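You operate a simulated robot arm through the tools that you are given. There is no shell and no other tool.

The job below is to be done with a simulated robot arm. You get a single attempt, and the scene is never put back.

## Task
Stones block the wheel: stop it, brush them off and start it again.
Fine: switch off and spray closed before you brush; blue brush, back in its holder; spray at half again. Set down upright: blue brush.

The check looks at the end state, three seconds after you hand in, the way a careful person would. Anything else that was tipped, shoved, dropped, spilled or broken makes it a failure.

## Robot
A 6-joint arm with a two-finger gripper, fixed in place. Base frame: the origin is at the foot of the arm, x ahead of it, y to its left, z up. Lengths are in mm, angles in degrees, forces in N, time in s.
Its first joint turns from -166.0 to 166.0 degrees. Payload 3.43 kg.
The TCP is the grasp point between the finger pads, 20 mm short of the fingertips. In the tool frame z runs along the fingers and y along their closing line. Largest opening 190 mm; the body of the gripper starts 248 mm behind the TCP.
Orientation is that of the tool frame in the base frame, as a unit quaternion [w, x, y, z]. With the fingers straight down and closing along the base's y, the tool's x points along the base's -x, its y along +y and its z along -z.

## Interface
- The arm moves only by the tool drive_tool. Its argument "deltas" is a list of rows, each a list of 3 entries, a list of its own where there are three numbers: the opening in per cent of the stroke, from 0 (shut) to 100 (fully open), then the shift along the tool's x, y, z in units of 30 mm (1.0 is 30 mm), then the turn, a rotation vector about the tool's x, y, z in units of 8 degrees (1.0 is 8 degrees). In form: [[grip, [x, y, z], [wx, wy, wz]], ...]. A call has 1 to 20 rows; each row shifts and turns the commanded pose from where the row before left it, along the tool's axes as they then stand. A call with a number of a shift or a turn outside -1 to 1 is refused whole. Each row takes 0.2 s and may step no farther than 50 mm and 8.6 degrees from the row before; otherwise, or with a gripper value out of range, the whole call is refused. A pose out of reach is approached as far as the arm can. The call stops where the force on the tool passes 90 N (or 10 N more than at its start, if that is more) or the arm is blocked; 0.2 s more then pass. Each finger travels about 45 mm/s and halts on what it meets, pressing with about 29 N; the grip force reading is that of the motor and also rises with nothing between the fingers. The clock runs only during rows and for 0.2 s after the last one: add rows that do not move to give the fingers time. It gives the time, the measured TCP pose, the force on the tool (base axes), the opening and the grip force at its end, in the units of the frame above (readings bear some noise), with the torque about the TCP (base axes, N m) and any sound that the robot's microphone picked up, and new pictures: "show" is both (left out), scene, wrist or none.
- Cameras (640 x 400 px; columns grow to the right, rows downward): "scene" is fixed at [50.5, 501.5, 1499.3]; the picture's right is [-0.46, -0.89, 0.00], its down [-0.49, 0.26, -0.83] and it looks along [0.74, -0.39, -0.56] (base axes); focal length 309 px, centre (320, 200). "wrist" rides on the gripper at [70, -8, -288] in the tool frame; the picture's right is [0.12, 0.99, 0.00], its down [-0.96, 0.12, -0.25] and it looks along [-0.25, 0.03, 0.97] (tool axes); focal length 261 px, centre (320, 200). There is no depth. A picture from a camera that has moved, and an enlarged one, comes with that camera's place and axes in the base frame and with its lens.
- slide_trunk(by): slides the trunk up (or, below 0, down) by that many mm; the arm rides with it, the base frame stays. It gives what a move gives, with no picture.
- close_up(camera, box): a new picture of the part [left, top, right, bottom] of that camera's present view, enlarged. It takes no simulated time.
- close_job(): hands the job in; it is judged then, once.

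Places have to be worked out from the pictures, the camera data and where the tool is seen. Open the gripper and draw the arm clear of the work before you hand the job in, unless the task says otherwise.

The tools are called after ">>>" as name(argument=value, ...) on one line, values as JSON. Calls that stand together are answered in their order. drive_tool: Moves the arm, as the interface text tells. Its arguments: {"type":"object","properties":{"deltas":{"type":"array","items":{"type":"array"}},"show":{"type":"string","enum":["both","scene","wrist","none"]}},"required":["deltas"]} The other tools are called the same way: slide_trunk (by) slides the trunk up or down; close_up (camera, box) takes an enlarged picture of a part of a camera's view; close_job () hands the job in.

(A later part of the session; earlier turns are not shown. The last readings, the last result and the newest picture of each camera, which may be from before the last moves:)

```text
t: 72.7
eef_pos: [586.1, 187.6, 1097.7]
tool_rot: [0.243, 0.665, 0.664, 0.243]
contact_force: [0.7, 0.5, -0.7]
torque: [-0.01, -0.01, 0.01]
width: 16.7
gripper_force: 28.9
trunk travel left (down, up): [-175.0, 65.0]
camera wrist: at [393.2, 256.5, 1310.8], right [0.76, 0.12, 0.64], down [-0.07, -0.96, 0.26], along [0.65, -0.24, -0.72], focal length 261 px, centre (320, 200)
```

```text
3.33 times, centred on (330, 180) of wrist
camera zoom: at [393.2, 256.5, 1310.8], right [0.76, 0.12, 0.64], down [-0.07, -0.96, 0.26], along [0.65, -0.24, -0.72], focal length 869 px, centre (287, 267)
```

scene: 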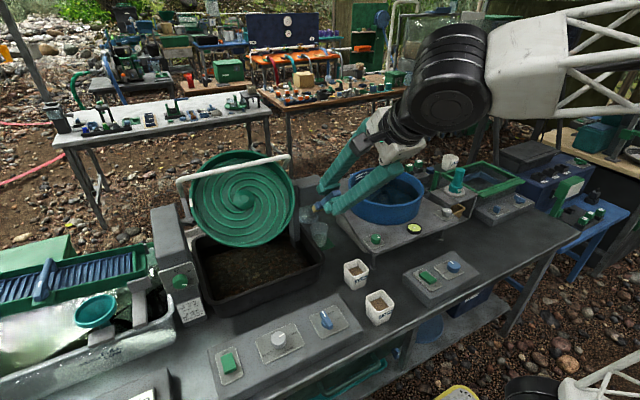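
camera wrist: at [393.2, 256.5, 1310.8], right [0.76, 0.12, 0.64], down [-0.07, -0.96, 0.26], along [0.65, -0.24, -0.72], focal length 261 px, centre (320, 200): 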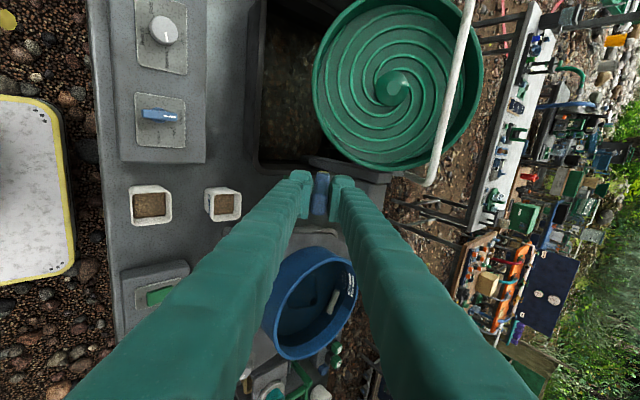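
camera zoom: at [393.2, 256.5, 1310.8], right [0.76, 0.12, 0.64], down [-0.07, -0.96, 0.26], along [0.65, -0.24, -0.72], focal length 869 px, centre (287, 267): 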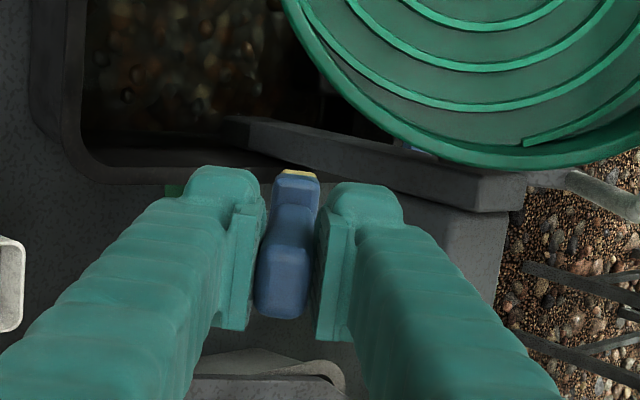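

The wheel is clean. I untilt the tool by the 40° I added and carry the brush back towards the holder. By my move log it needs +260 mm in x and -606.3 mm in y.

>>> drive_tool(deltas=[[0, [0, 0, 0], [0.9, 0, 0]], [0, [0, 0, 0], [0.9, 0, 0]], [0, [0, 0, 0], [0.9, 0, 0]], [0, [0, 0, 0], [0.9, 0, 0]], [0, [0, 0, 0], [0.9, 0, 0]], [0, [0, 0, 0], [0.5, 0, 0]], [0, [-0.96238, 0.4127, 0], [0, 0, 0]], [0, [-0.96238, 0.4127, 0], [0, 0, 0]], [0, [-0.96238, 0.4127, 0], [0, 0, 0]], [0, [-0.96238, 0.4127, 0], [0, 0, 0]], [0, [-0.96238, 0.4127, 0], [0, 0, 0]], [0, [-0.96238, 0.4127, 0], [0, 0, 0]], [0, [-0.96238, 0.4127, 0], [0, 0, 0]], [0, [-0.96238, 0.4127, 0], [0, 0, 0]], [0, [-0.96238, 0.4127, 0], [0, 0, 0]], [0, [-0.96238, 0.4127, 0], [0, 0, 0]], [0, [-0.96238, 0.4127, 0], [0, 0, 0]], [0, [-0.96238, 0.4127, 0], [0, 0, 0]], [0, [-0.96238, 0.4127, 0], [0, 0, 0]], [0, [-0.96238, 0.4127, 0], [0, 0, 0]]], show="none")

>>> drive_tool(deltas=[[0, [-0.96238, 0.4127, 0], [0, 0, 0]], [0, [-0.96238, 0.4127, 0], [0, 0, 0]], [0, [-0.96238, 0.4127, 0], [0, 0, 0]], [0, [-0.96238, 0.4127, 0], [0, 0, 0]], [0, [-0.96238, 0.4127, 0], [0, 0, 0]], [0, [-0.96238, 0.4127, 0], [0, 0, 0]], [0, [-0.96238, 0.4127, 0], [0, 0, 0]], [0, [0, 0, 0], [0, 0, 0]], [0, [0, 0, 0], [0, 0, 0]]])

>>> close_up(camera="wrist", box=[260, 110, 400, 230])

>>> close_up(camera="scene", box=[400, 90, 500, 200])

```text
t: 76.9
eef_pos: [758.4, -219.1, 1094.5]
tool_rot: [0.0, 0.707, 0.707, 0.001]
contact_force: [0.4, 1.3, -0.4]
torque: [-0.11, -0.05, 0.0]
width: 16.7
gripper_force: 28.7
trunk travel left (down, up): [-175.0, 65.0]
```

```text
t: 78.9
eef_pos: [842.7, -418.5, 1095.2]
tool_rot: [0.001, 0.708, 0.707, 0.001]
contact_force: [0.4, 0.7, -0.4]
torque: [0.02, 0.04, 0.03]
width: 16.7
gripper_force: 28.8
trunk travel left (down, up): [-175.0, 65.0]
camera wrist: at [833.8, -349.6, 1383.1], right [0.99, 0.12, 0.0], down [0.11, -0.96, 0.25], along [0.03, -0.24, -0.97], focal length 261 px, centre (320, 200)
```

scene: 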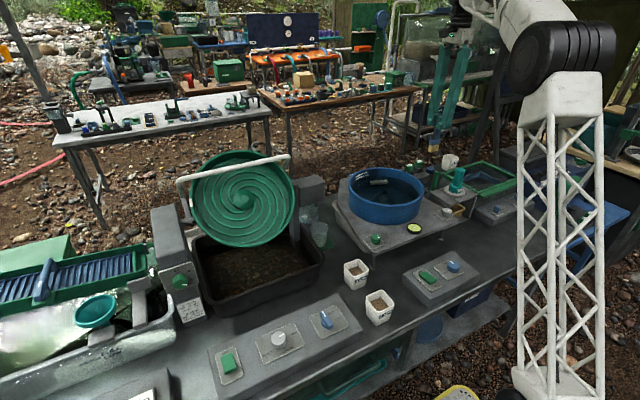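
wrist: 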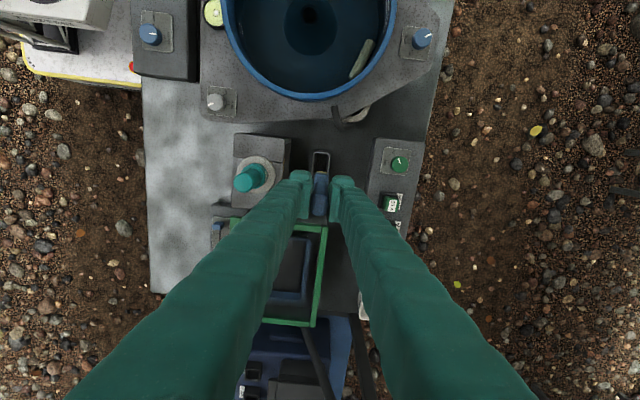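

```text
3.33 times, centred on (330, 170) of wrist
camera zoom: at [833.8, -349.6, 1383.1], right [0.99, 0.12, 0.0], down [0.11, -0.96, 0.25], along [0.03, -0.24, -0.97], focal length 869 px, centre (287, 300)
```

zoom: 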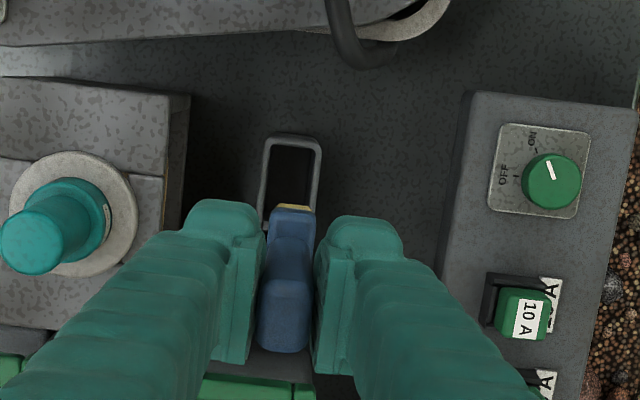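

```text
3.64 times, centred on (450, 145) of scene
camera zoom: at [50.5, 501.5, 1499.3], right [-0.46, -0.89, 0.0], down [-0.49, 0.26, -0.83], along [0.74, -0.39, -0.56], focal length 1123 px, centre (-153, 400)
```

zoom: 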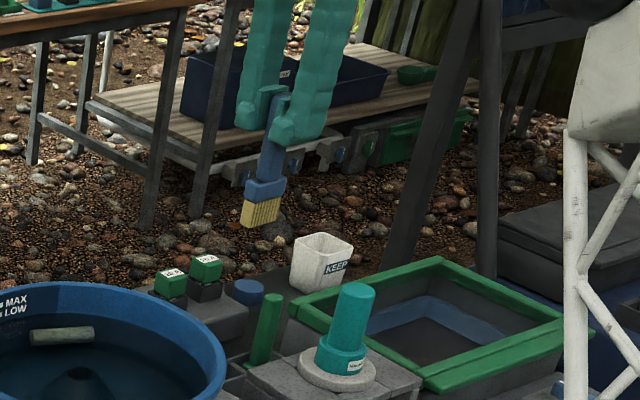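

The TCP is back at the grasp point (842.7, -418.5). I zoom to check the brush's tilt in the grip before lowering.

>>> close_up(camera="scene", box=[425, 110, 485, 165])

>>> close_up(camera="wrist", box=[295, 140, 345, 220])

```text
7.27 times, centred on (455, 138) of scene
camera zoom: at [50.5, 501.5, 1499.3], right [-0.46, -0.89, 0.0], down [-0.49, 0.26, -0.83], along [0.74, -0.39, -0.56], focal length 2246 px, centre (-662, 654)
```

zoom: 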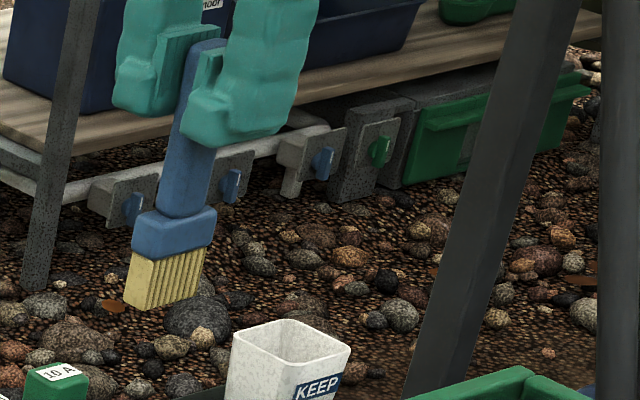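

```text
5.00 times, centred on (320, 180) of wrist
camera zoom: at [833.8, -349.6, 1383.1], right [0.99, 0.12, 0.0], down [0.11, -0.96, 0.25], along [0.03, -0.24, -0.97], focal length 1303 px, centre (320, 300)
```

zoom: 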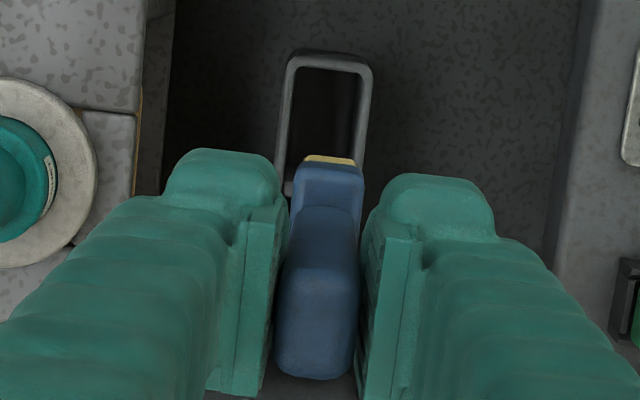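

The brush hangs nearly vertical, its tip offset by about +3 mm in x and -2 mm in y, and it is about 17 mm shorter below the grip. I compensate and lower to just above the slot.

>>> drive_tool(deltas=[[0, [0.067, -0.067, 0.9], [0, 0, 0]], [0, [0, 0, 1], [0, 0, 0]], [0, [0, 0, 1], [0, 0, 0]], [0, [0, 0, 1], [0, 0, 0]], [0, [0, 0, 1], [0, 0, 0]], [0, [0, 0, 0.9], [0, 0, 0]], [0, [0, 0, 0], [0, 0, 0]]])

>>> close_up(camera="wrist", box=[285, 130, 355, 220])

>>> close_up(camera="scene", box=[410, 130, 480, 210])

```text
t: 80.5
eef_pos: [843.8, -418.8, 920.3]
tool_rot: [0.0, 0.707, 0.707, 0.002]
contact_force: [0.2, 0.1, 0.3]
torque: [0.0, 0.02, -0.02]
width: 16.6
gripper_force: 28.9
trunk travel left (down, up): [-175.0, 65.0]
camera wrist: at [834.6, -348.7, 1208.2], right [0.99, 0.12, 0.0], down [0.11, -0.96, 0.25], along [0.03, -0.24, -0.97], focal length 261 px, centre (320, 200)
```

scene: 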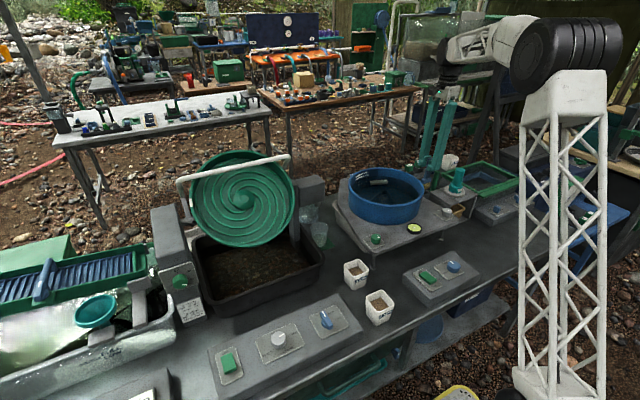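
wrist: 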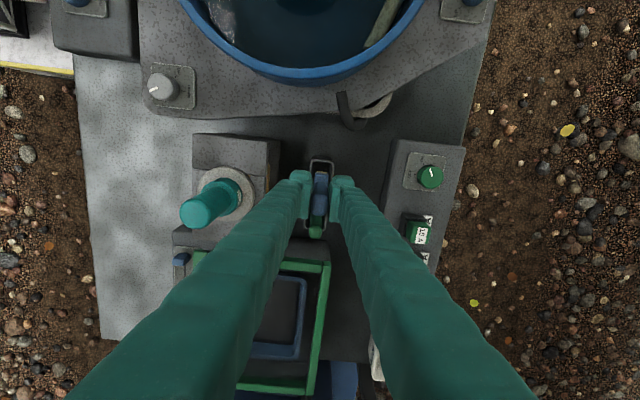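

```text
4.44 times, centred on (320, 175) of wrist
camera zoom: at [834.6, -348.7, 1208.2], right [0.99, 0.12, 0.0], down [0.11, -0.96, 0.25], along [0.03, -0.24, -0.97], focal length 1158 px, centre (320, 311)
```

zoom: 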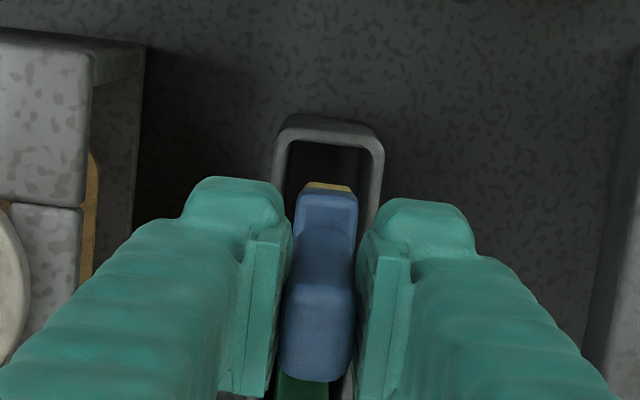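

```text
5.00 times, centred on (445, 170) of scene
camera zoom: at [50.5, 501.5, 1499.3], right [-0.46, -0.89, 0.0], down [-0.49, 0.26, -0.83], along [0.74, -0.39, -0.56], focal length 1544 px, centre (-305, 350)
```

zoom: 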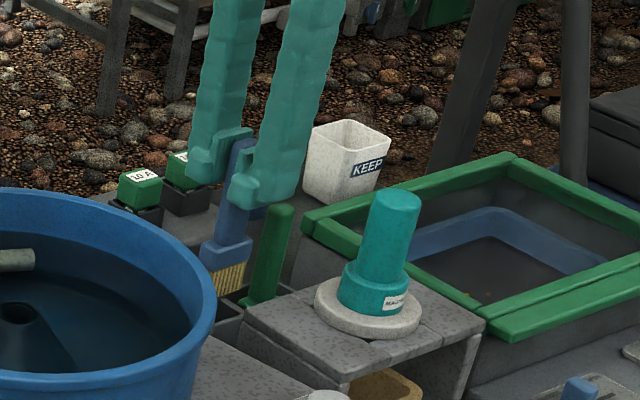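

Ray checks show the bristle end sits about 6–7 mm too far to -y, from a tilt of about 4° in the pads. I rotate the tool +4° about its y axis to bring the brush upright, then recheck.

>>> drive_tool(deltas=[[0, [0, -0.03, 0], [0, 0.5, 0]], [0, [0, 0, 0], [0, 0, 0]], [0, [0, 0, 0], [0, 0, 0]]])

>>> close_up(camera="wrist", box=[285, 130, 355, 220])

>>> close_up(camera="scene", box=[420, 140, 470, 200])

```text
t: 81.3
eef_pos: [842.7, -417.8, 921.3]
tool_rot: [-0.023, 0.707, 0.706, 0.026]
contact_force: [-1.0, -0.9, -0.6]
torque: [-0.02, 0.01, 0.01]
width: 16.7
gripper_force: 29.2
trunk travel left (down, up): [-175.0, 65.0]
camera wrist: at [833.5, -368.6, 1212.6], right [0.99, 0.12, 0.01], down [0.11, -0.98, 0.18], along [0.03, -0.18, -0.98], focal length 261 px, centre (320, 200)
```

scene: 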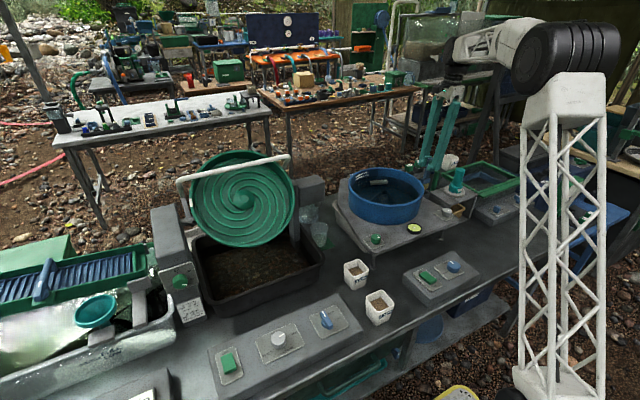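
wrist: 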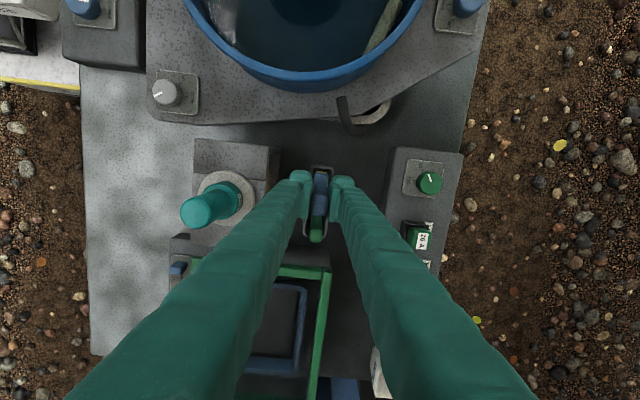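

```text
4.44 times, centred on (320, 175) of wrist
camera zoom: at [833.5, -368.6, 1212.6], right [0.99, 0.12, 0.01], down [0.11, -0.98, 0.18], along [0.03, -0.18, -0.98], focal length 1158 px, centre (320, 311)
```

zoom: 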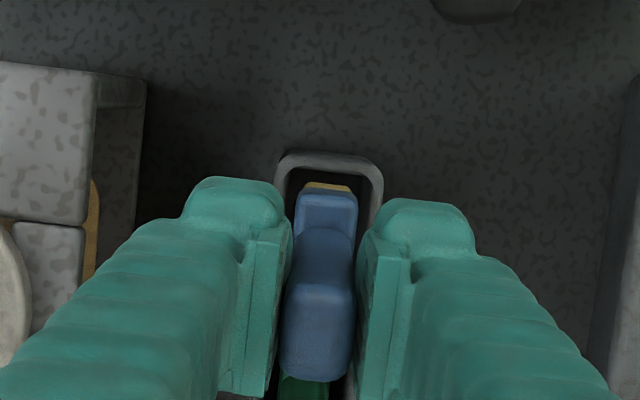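

```text
6.67 times, centred on (445, 170) of scene
camera zoom: at [50.5, 501.5, 1499.3], right [-0.46, -0.89, 0.0], down [-0.49, 0.26, -0.83], along [0.74, -0.39, -0.56], focal length 2059 px, centre (-513, 400)
```

zoom: 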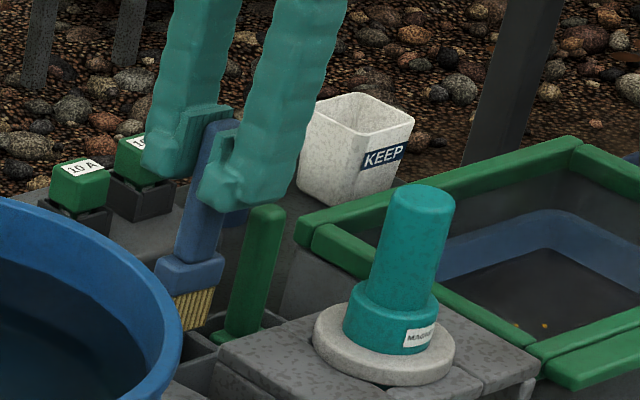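

The bristle edge now sits about 4 mm inside the slot edge and the brush is near vertical. I shift 1.5 mm and lower straight down into the slot, checking force.

>>> drive_tool(deltas=[[0, [-0.05, 0, 0], [0, 0, 0]], [0, [-0.035, 0, 0.5], [0, 0, 0]], [0, [-0.035, 0, 0.5], [0, 0, 0]], [0, [0, 0, 0], [0, 0, 0]]], show="none")

>>> close_up(camera="wrist", box=[285, 130, 355, 220])

>>> close_up(camera="scene", box=[420, 140, 470, 200])

```text
t: 82.3
eef_pos: [842.2, -419.8, 889.7]
tool_rot: [-0.024, 0.707, 0.707, 0.026]
contact_force: [0.6, -0.3, -0.6]
torque: [0.0, -0.01, 0.0]
width: 16.9
gripper_force: 28.8
trunk travel left (down, up): [-175.0, 65.0]
```

```text
4.44 times, centred on (320, 175) of wrist
camera zoom: at [833.2, -370.5, 1181.6], right [0.99, 0.12, 0.01], down [0.11, -0.98, 0.18], along [0.03, -0.18, -0.98], focal length 1158 px, centre (320, 311)
```

zoom: 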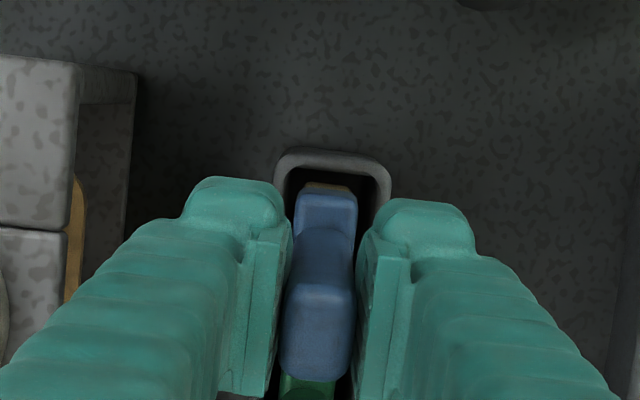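

```text
6.67 times, centred on (445, 170) of scene
camera zoom: at [50.5, 501.5, 1499.3], right [-0.46, -0.89, 0.0], down [-0.49, 0.26, -0.83], along [0.74, -0.39, -0.56], focal length 2059 px, centre (-513, 400)
```

zoom: 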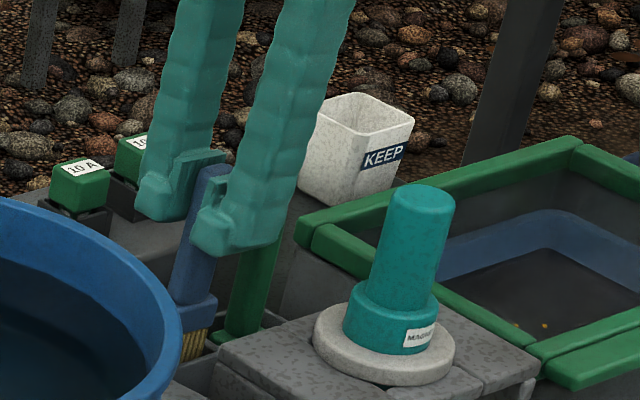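

The bristles are entering the slot without force. I continue down in steps.

>>> drive_tool(deltas=[[0, [-0.028, 0.03, 0.4], [0, 0, 0]], [0, [-0.028, 0, 0.4], [0, 0, 0]], [0, [-0.014, 0, 0.2], [0, 0, 0]], [0, [0, 0, 0], [0, 0, 0]]], show="none")

>>> drive_tool(deltas=[[0, [-0.007, 0, 0.1], [0, 0, 0]], [0, [-0.007, 0, 0.1], [0, 0, 0]], [0, [0, 0, 0], [0, 0, 0]]], show="none")

>>> close_up(camera="scene", box=[420, 140, 470, 200])

>>> close_up(camera="wrist", box=[285, 130, 355, 220])

```text
t: 83.3
eef_pos: [842.8, -419.2, 860.3]
tool_rot: [-0.024, 0.707, 0.706, 0.026]
contact_force: [0.3, -0.3, -0.6]
torque: [-0.02, -0.03, 0.01]
width: 16.7
gripper_force: 29.1
trunk travel left (down, up): [-175.0, 65.0]
```

```text
t: 84.1
eef_pos: [841.5, -420.9, 855.6]
tool_rot: [-0.024, 0.707, 0.706, 0.026]
contact_force: [0.1, -0.5, -1.0]
torque: [-0.01, -0.02, -0.01]
width: 16.6
gripper_force: 28.7
trunk travel left (down, up): [-175.0, 65.0]
```

```text
6.67 times, centred on (445, 170) of scene
camera zoom: at [50.5, 501.5, 1499.3], right [-0.46, -0.89, 0.0], down [-0.49, 0.26, -0.83], along [0.74, -0.39, -0.56], focal length 2059 px, centre (-513, 400)
```

zoom: 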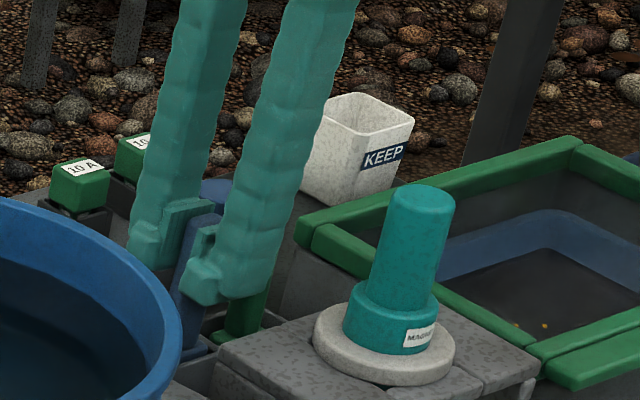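

```text
4.44 times, centred on (320, 175) of wrist
camera zoom: at [833.4, -370.7, 1146.4], right [0.99, 0.12, 0.01], down [0.11, -0.98, 0.18], along [0.03, -0.18, -0.98], focal length 1158 px, centre (320, 311)
```

zoom: 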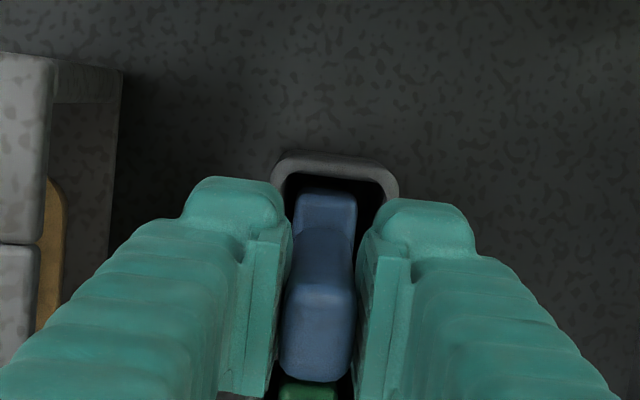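

There's no contact yet; the rest height should be near TCP 843. I continue in 3 mm steps.

>>> drive_tool(deltas=[[0, [-0.007, 0, 0.1], [0, 0, 0]], [0, [-0.007, 0, 0.1], [0, 0, 0]], [0, [0, 0, 0], [0, 0, 0]]], show="none")

>>> drive_tool(deltas=[[0, [-0.007, 0, 0.1], [0, 0, 0]], [0, [0, 0, 0], [0, 0, 0]]], show="none")

>>> drive_tool(deltas=[[0, [-0.007, 0, 0.1], [0, 0, 0]], [0, [0, 0, 0], [0, 0, 0]]], show="none")

```text
t: 84.9
eef_pos: [843.4, -418.4, 849.3]
tool_rot: [-0.024, 0.707, 0.707, 0.027]
contact_force: [-0.3, 0.4, -1.2]
torque: [0.03, 0.01, 0.0]
width: 16.6
gripper_force: 29.3
trunk travel left (down, up): [-175.0, 65.0]
```

```text
t: 85.5
eef_pos: [842.8, -420.0, 847.0]
tool_rot: [-0.024, 0.707, 0.707, 0.026]
contact_force: [0.8, 0.0, 10.9]
torque: [-0.2, -0.02, 0.02]
width: 16.6
gripper_force: 29.2
trunk travel left (down, up): [-175.0, 65.0]
```

```text
t: 86.1
eef_pos: [842.7, -418.4, 845.0]
tool_rot: [-0.023, 0.706, 0.707, 0.028]
contact_force: [0.5, 3.3, 25.7]
torque: [-0.09, -0.02, 0.01]
width: 16.6
gripper_force: 29.0
trunk travel left (down, up): [-175.0, 65.0]
```

The brush is on the slot floor (25 N straight up). I relieve 1.5 mm, then open.

>>> drive_tool(deltas=[[0, [0.0035, 0, -0.05], [0, 0, 0]], [12, [0, 0, 0], [0, 0, 0]], [16, [0, 0, 0], [0, 0, 0]], [25, [0, 0, 0], [0, 0, 0]], [35, [0, 0, 0], [0, 0, 0]], [35, [0, 0, 0], [0, 0, 0]], [35, [0, 0, 0], [0, 0, 0]]])

>>> close_up(camera="scene", box=[420, 140, 470, 200])

>>> close_up(camera="wrist", box=[265, 120, 375, 230])

```text
t: 87.7
eef_pos: [842.8, -418.2, 844.2]
tool_rot: [-0.023, 0.707, 0.706, 0.026]
contact_force: [0.3, 0.7, -0.6]
torque: [-0.01, 0.0, -0.01]
width: 66.6
gripper_force: 0.1
trunk travel left (down, up): [-175.0, 65.0]
camera wrist: at [833.6, -369.8, 1136.0], right [0.99, 0.12, 0.01], down [0.11, -0.98, 0.18], along [0.03, -0.18, -0.98], focal length 261 px, centre (320, 200)
```

scene: 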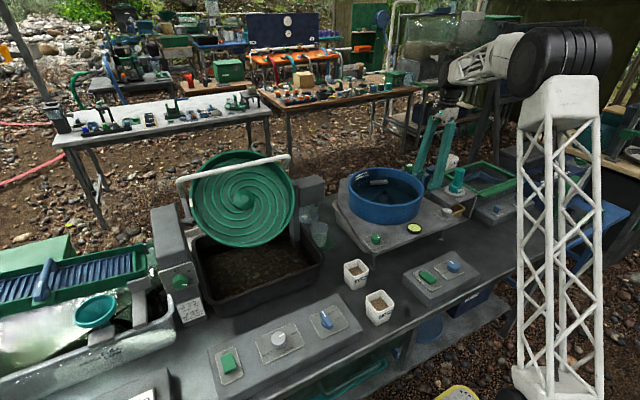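
wrist: 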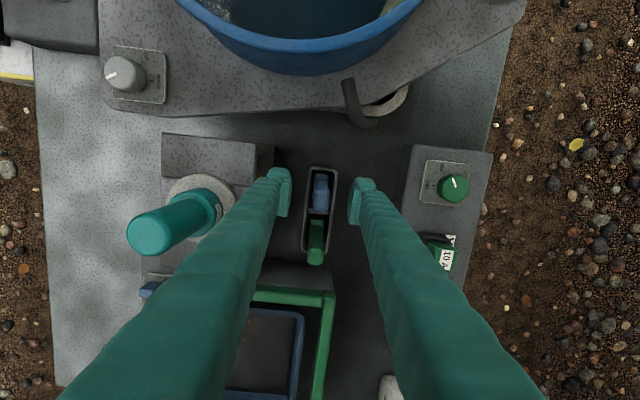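

```text
6.67 times, centred on (445, 170) of scene
camera zoom: at [50.5, 501.5, 1499.3], right [-0.46, -0.89, 0.0], down [-0.49, 0.26, -0.83], along [0.74, -0.39, -0.56], focal length 2059 px, centre (-513, 400)
```

zoom: 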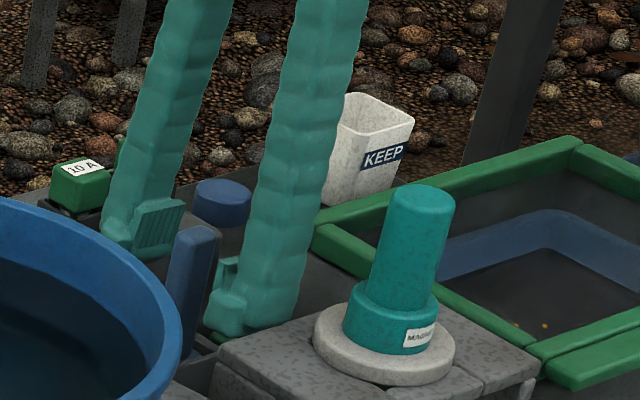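

```text
3.64 times, centred on (320, 175) of wrist
camera zoom: at [833.6, -369.8, 1136.0], right [0.99, 0.12, 0.01], down [0.11, -0.98, 0.18], along [0.03, -0.18, -0.98], focal length 948 px, centre (320, 291)
```

zoom: 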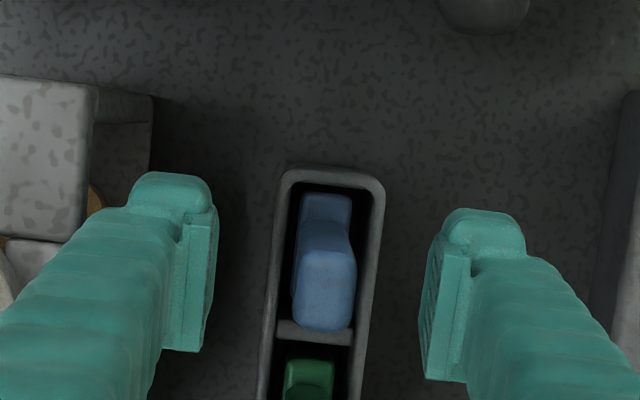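

The brush stands upright in its slot. I lift straight up and remove the 4° tilt.

>>> drive_tool(deltas=[[35, [0.035, 0, -0.5], [0, 0, 0]], [35, [0.07, 0, -0.997], [0, 0, 0]], [35, [0.07, 0, -0.997], [0, 0, 0]], [35, [0.07, 0, -0.997], [0, 0, 0]], [35, [0, 0, 0], [0, -0.5, 0]], [35, [0, 0, -1], [0, 0, 0]], [35, [0, 0, -1], [0, 0, 0]], [35, [0, 0, -1], [0, 0, 0]], [35, [0, 0, -1], [0, 0, 0]], [35, [0, 0, 0], [0, 0, 0]]])

>>> close_up(camera="scene", box=[400, 140, 480, 210])

>>> close_up(camera="wrist", box=[265, 120, 375, 230])

```text
t: 89.9
eef_pos: [842.3, -419.7, 1069.3]
tool_rot: [0.0, 0.707, 0.707, 0.002]
contact_force: [0.7, -0.9, -0.2]
torque: [-0.01, 0.02, 0.0]
width: 66.4
gripper_force: 0.0
trunk travel left (down, up): [-175.0, 65.0]
camera wrist: at [832.6, -349.9, 1356.7], right [0.99, 0.12, 0.0], down [0.11, -0.96, 0.25], along [0.03, -0.24, -0.97], focal length 261 px, centre (320, 200)
```

scene: 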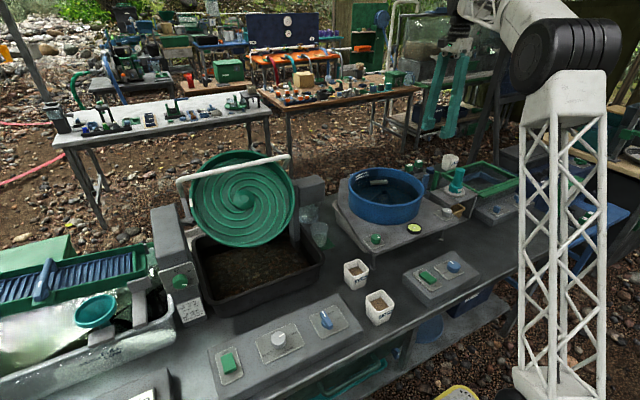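
wrist: 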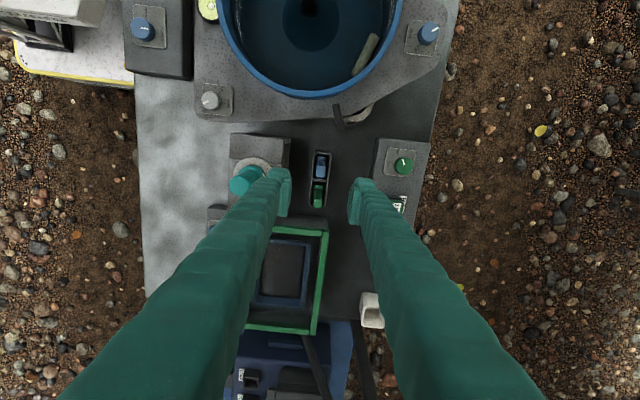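

```text
5.71 times, centred on (440, 175) of scene
camera zoom: at [50.5, 501.5, 1499.3], right [-0.46, -0.89, 0.0], down [-0.49, 0.26, -0.83], along [0.74, -0.39, -0.56], focal length 1765 px, centre (-366, 343)
```

zoom: 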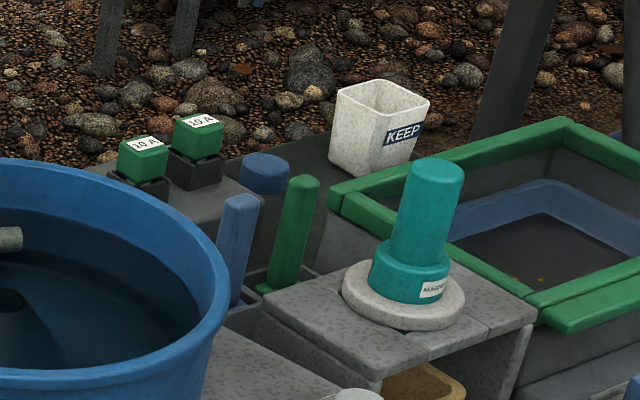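

```text
3.64 times, centred on (320, 175) of wrist
camera zoom: at [832.6, -349.9, 1356.7], right [0.99, 0.12, 0.0], down [0.11, -0.96, 0.25], along [0.03, -0.24, -0.97], focal length 948 px, centre (320, 291)
```

zoom: 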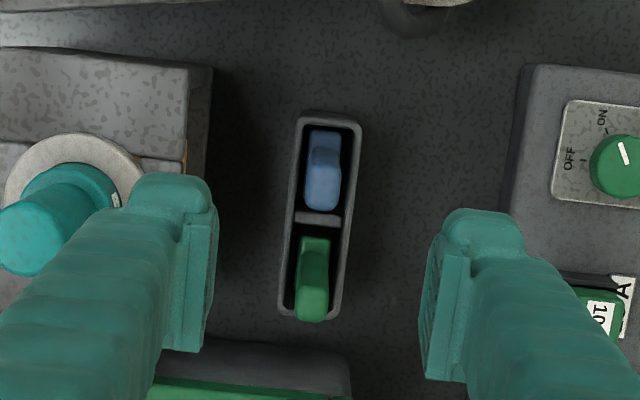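

The brush is back in its holder, upright. Now I return to the spray knob: translate first, then rotate the tool back.

>>> drive_tool(deltas=[[35, [0.935, -0.497, 0], [0, 0, 0]], [35, [0.935, -0.497, 0], [0, 0, 0]], [35, [0.935, -0.497, 0], [0, 0, 0]], [35, [0.935, -0.497, 0], [0, 0, 0]], [35, [0.935, -0.497, 0], [0, 0, 0]], [35, [0.935, -0.497, 0], [0, 0, 0]], [35, [0.935, -0.497, 0], [0, 0, 0]], [35, [0.935, -0.497, 0], [0, 0, 0]], [35, [0.935, -0.497, 0], [0, 0, 0]], [35, [0.935, -0.497, 0], [0, 0, 0]], [35, [0.935, -0.497, 0], [0, 0, 0]], [35, [0.935, -0.497, 0], [0, 0, 0]], [35, [0.935, -0.497, 0], [0, 0, 0]], [35, [0.935, -0.497, 0], [0, 0, 0]], [35, [0.935, -0.497, 0], [0, 0, 0]], [35, [0.935, -0.497, 0], [0, 0, 0]], [35, [0.935, -0.497, 0], [0, 0, 0]], [35, [0.935, -0.497, 0], [0, 0, 0]], [35, [0.935, -0.497, 0], [0, 0, 0]], [35, [0.935, -0.497, 0], [0, 0, 0]]], show="none")

>>> drive_tool(deltas=[[35, [0.935, -0.497, 0], [0, 0, 0]], [35, [0.935, -0.497, 0], [0, 0, 0]], [35, [0.935, -0.497, 0], [0, 0, 0]], [35, [0.935, -0.497, 0], [0, 0, 0]], [35, [0, 0, 0.3], [0, 0, -0.9375]], [35, [0, 0, 0.3], [0, 0, -0.9375]], [35, [0, 0, 0.3], [0, 0, -0.9375]], [35, [0, 0, 0.3], [0, 0, -0.9375]], [35, [0, 0, 0.3], [0, 0, -0.9375]], [35, [0, 0, 0.3], [0, 0, -0.9375]], [35, [0, 0, 0.3], [0, 0, -0.9375]], [35, [0, 0, 0.3], [0, 0, -0.9375]], [35, [0, 0, 0.3], [0, 0, -0.9375]], [35, [0, 0, 0.3], [0, 0, -0.9375]], [35, [0, 0, 0.3], [0, 0, -0.9375]], [35, [0, 0, 0.3], [0, 0, -0.9375]], [35, [0, 0, 1], [0, 0, 0]], [35, [0, 0, 1], [0, 0, 0]], [35, [0, 0, 0], [0, 0, 0]]])

>>> close_up(camera="wrist", box=[220, 100, 420, 240])

```text
t: 94.1
eef_pos: [543.2, 141.6, 1068.2]
tool_rot: [0.0, 0.708, 0.706, 0.002]
contact_force: [0.5, 0.0, -0.1]
torque: [0.08, 0.06, 0.0]
width: 66.6
gripper_force: 0.1
trunk travel left (down, up): [-175.0, 65.0]
```

```text
t: 98.1
eef_pos: [482.7, 255.4, 902.0]
tool_rot: [0.002, 0.001, 1.0, 0.0]
contact_force: [0.6, -0.4, -0.6]
torque: [-0.03, 0.03, 0.01]
width: 66.4
gripper_force: 0.0
trunk travel left (down, up): [-175.0, 65.0]
camera wrist: at [412.2, 245.9, 1189.1], right [-0.12, 0.99, 0.0], down [0.96, 0.11, 0.25], along [0.25, 0.03, -0.97], focal length 261 px, centre (320, 200)
```

scene: 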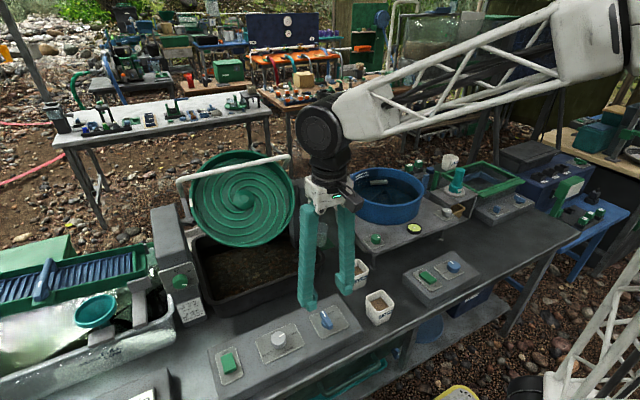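
wrist: 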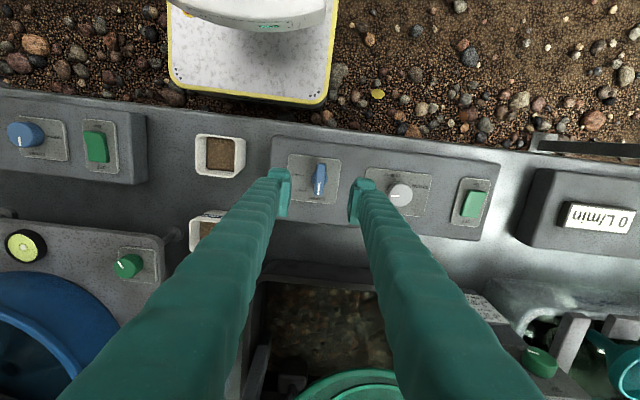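

```text
2.86 times, centred on (320, 170) of wrist
camera zoom: at [412.2, 245.9, 1189.1], right [-0.12, 0.99, 0.0], down [0.96, 0.11, 0.25], along [0.25, 0.03, -0.97], focal length 745 px, centre (320, 286)
```

zoom: 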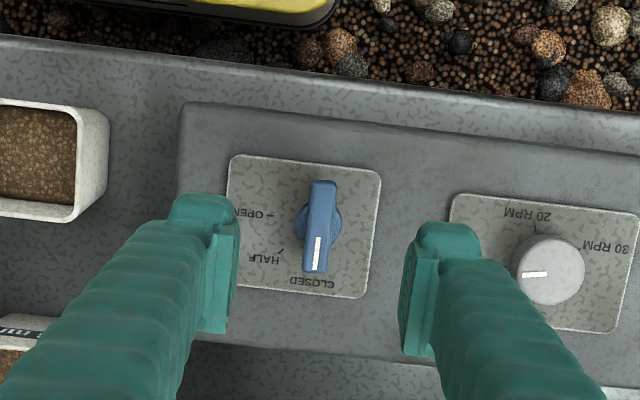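

The knob is centred within about 2 mm, bar along x. I nudge, descend to z of about 806 and grip.

>>> drive_tool(deltas=[[35, [-0.05, -0.06, 0.8], [0, 0, 0]], [35, [0, 0, 0.8], [0, 0, 0]], [35, [0, 0, 0.8], [0, 0, 0]], [35, [0, 0, 0.5], [0, 0, 0]], [35, [0, 0, 0.3], [0, 0, 0]], [20, [0, 0, 0], [0, 0, 0]], [10, [0, 0, 0], [0, 0, 0]], [0, [0, 0, 0], [0, 0, 0]], [0, [0, 0, 0], [0, 0, 0]], [0, [0, 0, 0], [0, 0, 0]], [0, [0, 0, 0], [0, 0, 0]]], show="none")

>>> close_up(camera="wrist", box=[220, 100, 420, 240])

>>> close_up(camera="scene", box=[280, 280, 380, 350])

```text
t: 100.5
eef_pos: [486.2, 255.3, 804.8]
tool_rot: [0.002, 0.0, 1.0, 0.001]
contact_force: [-0.7, 15.8, -5.2]
torque: [0.19, -0.05, -0.07]
width: 12.9
gripper_force: 45.7
trunk travel left (down, up): [-175.0, 65.0]
```

```text
2.86 times, centred on (320, 170) of wrist
camera zoom: at [415.7, 245.5, 1092.6], right [-0.12, 0.99, 0.0], down [0.96, 0.12, 0.25], along [0.25, 0.03, -0.97], focal length 745 px, centre (320, 286)
```

zoom: 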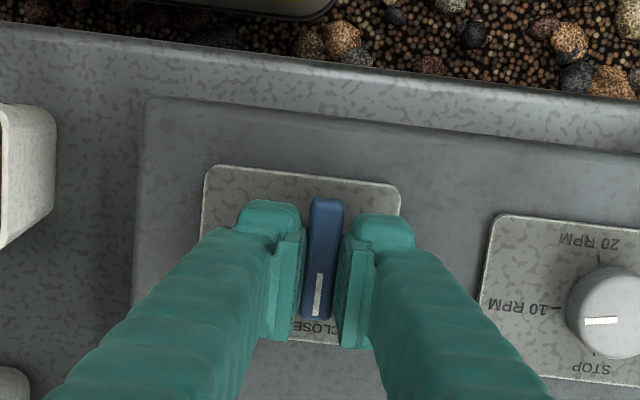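

```text
5.71 times, centred on (330, 315) of scene
camera zoom: at [50.5, 501.5, 1499.3], right [-0.46, -0.89, 0.0], down [-0.49, 0.26, -0.83], along [0.74, -0.39, -0.56], focal length 1765 px, centre (263, -457)
```

zoom: 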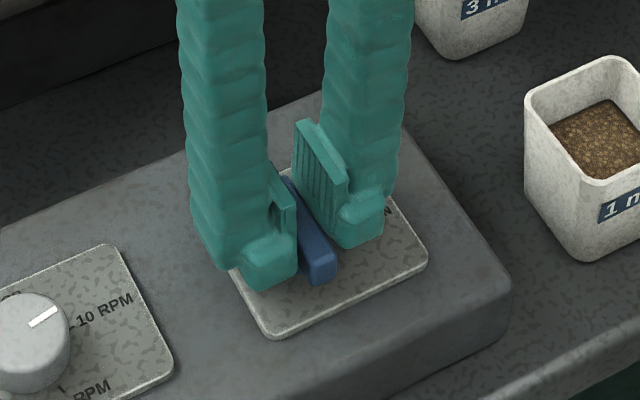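

The bar is gripped. I turn 45° clockwise to HALF.

>>> drive_tool(deltas=[[0, [0.06, 0.03, 0], [0, 0, 0]], [0, [0, 0, 0], [0, 0, 0.625]], [0, [0, 0, 0], [0, 0, 0.625]], [0, [0, 0, 0], [0, 0, 0.625]], [0, [0, 0, 0], [0, 0, 0.625]], [0, [0, 0, 0], [0, 0, 0.625]], [0, [0, 0, 0], [0, 0, 0.625]], [0, [0, 0, 0], [0, 0, 0.625]], [0, [0, 0, 0], [0, 0, 0.625]], [0, [0, 0, 0], [0, 0, 0.625]], [0, [0, 0, 0], [0, 0, 0]]], show="none")

>>> drive_tool(deltas=[[12, [0, 0, 0], [0, 0, 0]], [20, [0, 0, 0], [0, 0, 0]], [35, [0, 0, 0], [0, 0, 0]], [35, [0, 0, 0], [0, 0, 0]], [35, [0, 0, -0.5], [0, 0, 0]], [35, [0, 0, -1], [0, 0, 0]], [35, [0, 0, -1], [0, 0, 0]], [35, [0, 0, -1], [0, 0, 0]], [35, [0, 0, 0], [0, 0, 0]]])

>>> close_up(camera="wrist", box=[270, 110, 370, 180])

>>> close_up(camera="scene", box=[300, 295, 364, 345])

```text
t: 102.9
eef_pos: [484.9, 253.1, 804.4]
tool_rot: [0.001, 0.384, 0.923, 0.001]
contact_force: [0.3, -48.3, 11.6]
torque: [-0.39, 0.04, 0.1]
width: 13.0
gripper_force: 44.9
trunk travel left (down, up): [-175.0, 65.0]
```

```text
t: 104.9
eef_pos: [483.1, 254.7, 909.5]
tool_rot: [0.002, 0.383, 0.924, 0.001]
contact_force: [-0.6, -0.6, 0.4]
torque: [0.0, 0.0, -0.01]
width: 66.5
gripper_force: 0.1
trunk travel left (down, up): [-175.0, 65.0]
camera wrist: at [427.2, 297.6, 1197.1], right [0.62, 0.79, 0.0], down [0.76, -0.6, 0.25], along [0.2, -0.15, -0.97], focal length 261 px, centre (320, 200)
```

scene: 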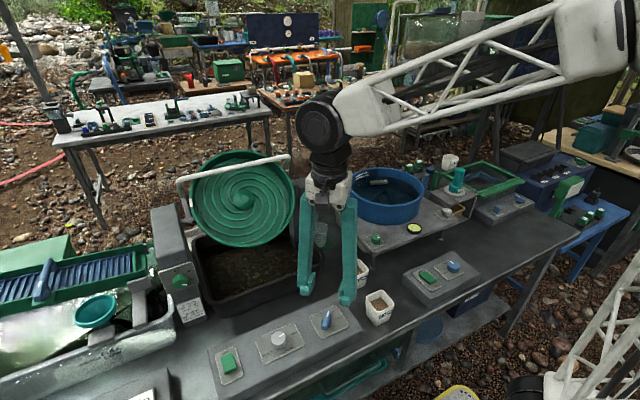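
wrist: 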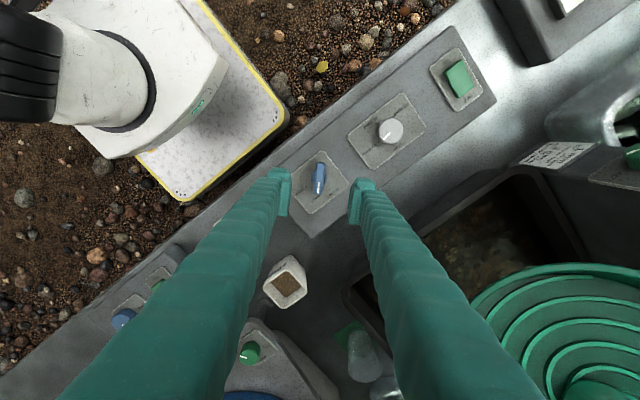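

```text
5.71 times, centred on (320, 145) of wrist
camera zoom: at [427.2, 297.6, 1197.1], right [0.62, 0.79, 0.0], down [0.76, -0.6, 0.25], along [0.2, -0.15, -0.97], focal length 1489 px, centre (320, 514)
```

zoom: 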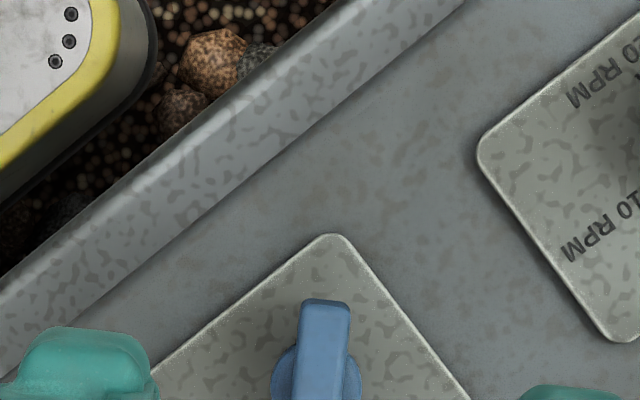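

```text
8.00 times, centred on (332, 320) of scene
camera zoom: at [50.5, 501.5, 1499.3], right [-0.46, -0.89, 0.0], down [-0.49, 0.26, -0.83], along [0.74, -0.39, -0.56], focal length 2471 px, centre (224, -760)
```

zoom: 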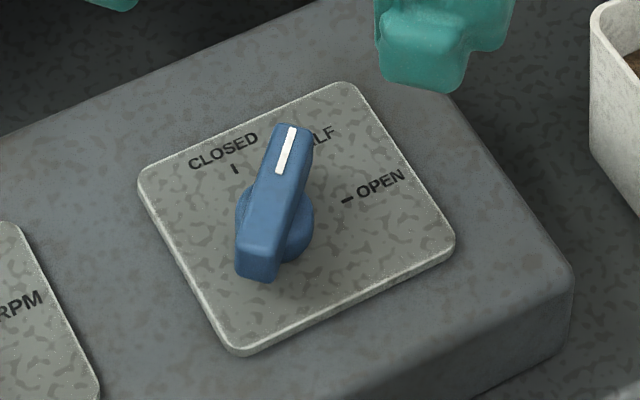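

The knob matches its original HALF picture exactly. Now the switch: I rotate back, close the fingers and move above the rocker's ON end at about (466, 511).

>>> drive_tool(deltas=[[35, [0, 0, 0], [0, 0, -0.9375]], [35, [0, 0, 0], [0, 0, -0.9375]], [35, [0, 0, 0], [0, 0, -0.9375]], [35, [0, 0, 0], [0, 0, -0.9375]], [35, [0, 0, 0], [0, 0, -0.9375]], [35, [0, 0, 0], [0, 0, -0.9375]], [20, [0.063, 0.948, 0], [0, 0, 0]], [10, [0.063, 0.948, 0], [0, 0, 0]], [0, [0.063, 0.948, 0], [0, 0, 0]], [0, [0.063, 0.948, 0], [0, 0, 0]], [0, [0.063, 0.948, 0], [0, 0, 0]], [0, [0.063, 0.948, 0], [0, 0, 0]], [0, [0.063, 0.948, 0], [0, 0, 0]], [0, [0.063, 0.948, 0], [0, 0, 0]], [0, [0.063, 0.948, 0], [0, 0, 0]], [0, [0, 0, 0.9], [0, 0, 0]], [0, [0, 0, 0.9], [0, 0, 0]], [0, [0, 0, 0.7], [0, 0, 0]], [0, [0, 0, 0], [0, 0, 0]]])

>>> close_up(camera="wrist", box=[260, 100, 400, 240])

>>> close_up(camera="scene", box=[190, 310, 290, 390])

```text
t: 108.9
eef_pos: [467.9, 511.0, 836.2]
tool_rot: [0.002, 0.001, 1.0, 0.001]
contact_force: [-0.4, -0.8, 0.1]
torque: [-0.01, -0.01, 0.06]
width: 0.0
gripper_force: 29.1
trunk travel left (down, up): [-175.0, 65.0]
camera wrist: at [397.7, 501.8, 1123.4], right [-0.12, 0.99, 0.0], down [0.96, 0.11, 0.25], along [0.25, 0.03, -0.97], focal length 261 px, centre (320, 200)
```

scene: 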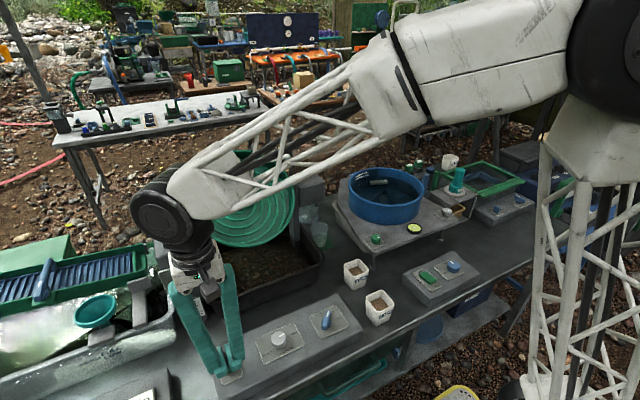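
wrist: 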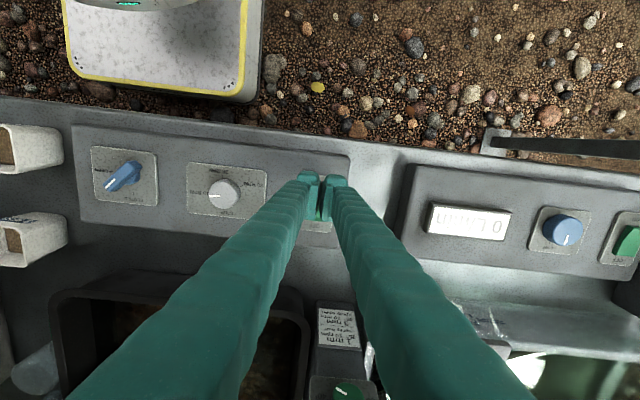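

```text
2.86 times, centred on (330, 170) of wrist
camera zoom: at [397.7, 501.8, 1123.4], right [-0.12, 0.99, 0.0], down [0.96, 0.11, 0.25], along [0.25, 0.03, -0.97], focal length 745 px, centre (291, 286)
```

zoom: 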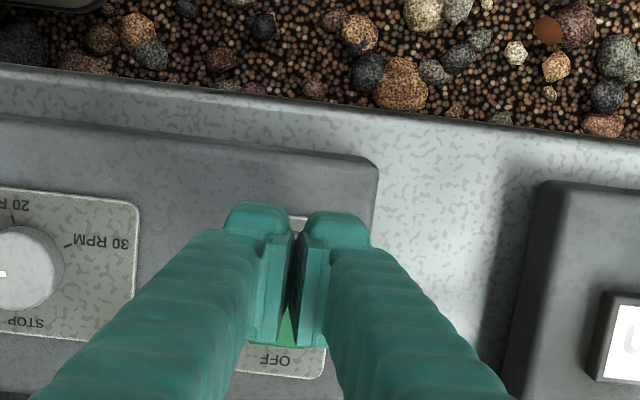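

```text
5.00 times, centred on (240, 350) of scene
camera zoom: at [50.5, 501.5, 1499.3], right [-0.46, -0.89, 0.0], down [-0.49, 0.26, -0.83], along [0.74, -0.39, -0.56], focal length 1544 px, centre (720, -550)
```

zoom: 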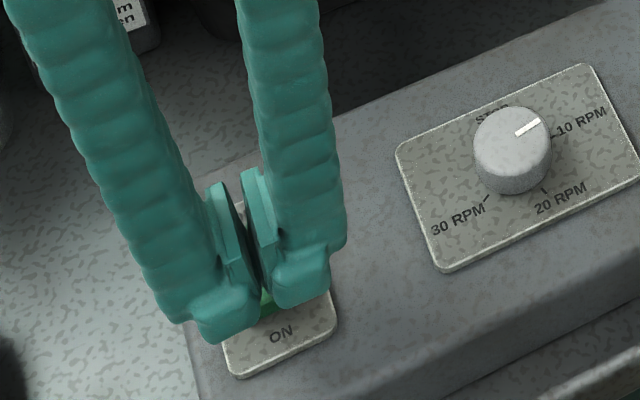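

The fingertips are over the ON end, clear of the OFF half. I press down.

>>> drive_tool(deltas=[[0, [0, 0, 0.4], [0, 0, 0]], [0, [0, 0, 0.4], [0, 0, 0]], [0, [0, 0, 0.2], [0, 0, 0]], [0, [0, 0, 0.1], [0, 0, 0]], [0, [0, 0, 0], [0, 0, 0]]], show="none")

>>> drive_tool(deltas=[[0, [0, 0, 0.1], [0, 0, 0]], [0, [0, 0, 0.1], [0, 0, 0]], [0, [0, 0, 0], [0, 0, 0]]], show="none")

>>> close_up(camera="scene", box=[190, 310, 290, 390])

>>> close_up(camera="wrist", box=[260, 100, 400, 240])

```text
t: 110.1
eef_pos: [469.2, 510.0, 803.5]
tool_rot: [0.002, 0.0, 1.0, 0.001]
contact_force: [-0.6, -0.6, 0.8]
torque: [0.01, 0.03, -0.01]
width: 0.0
gripper_force: 29.2
trunk travel left (down, up): [-175.0, 65.0]
```

```text
t: 110.9
eef_pos: [469.0, 510.1, 798.5]
tool_rot: [0.003, 0.0, 1.0, 0.002]
contact_force: [0.2, -0.1, 27.4]
torque: [-0.05, -0.37, 0.01]
width: 6.2
gripper_force: 34.1
trunk travel left (down, up): [-175.0, 65.0]
```

```text
5.00 times, centred on (240, 350) of scene
camera zoom: at [50.5, 501.5, 1499.3], right [-0.46, -0.89, 0.0], down [-0.49, 0.26, -0.83], along [0.74, -0.39, -0.56], focal length 1544 px, centre (720, -550)
```

zoom: 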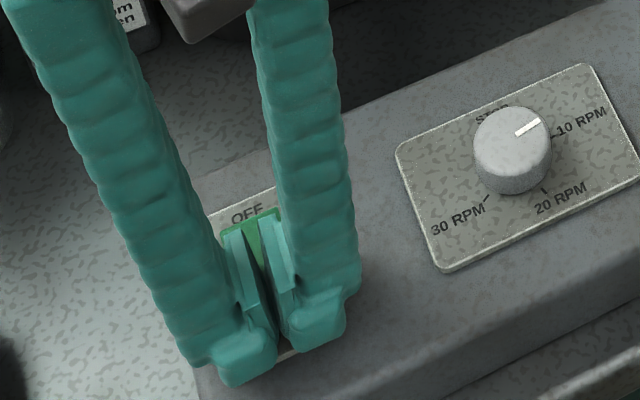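

```text
2.86 times, centred on (330, 170) of wrist
camera zoom: at [397.1, 500.0, 1085.6], right [-0.12, 0.99, 0.0], down [0.96, 0.11, 0.25], along [0.25, 0.03, -0.97], focal length 745 px, centre (291, 286)
```

zoom: 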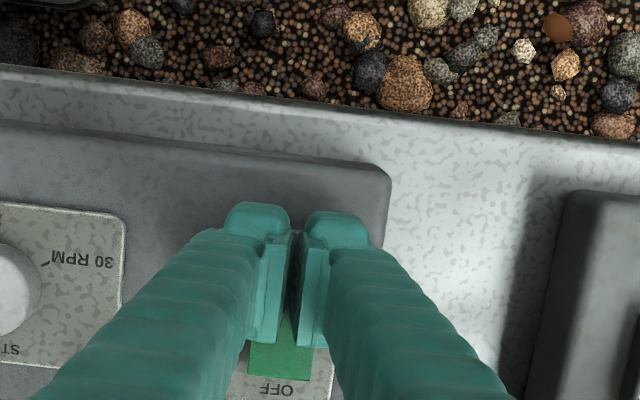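

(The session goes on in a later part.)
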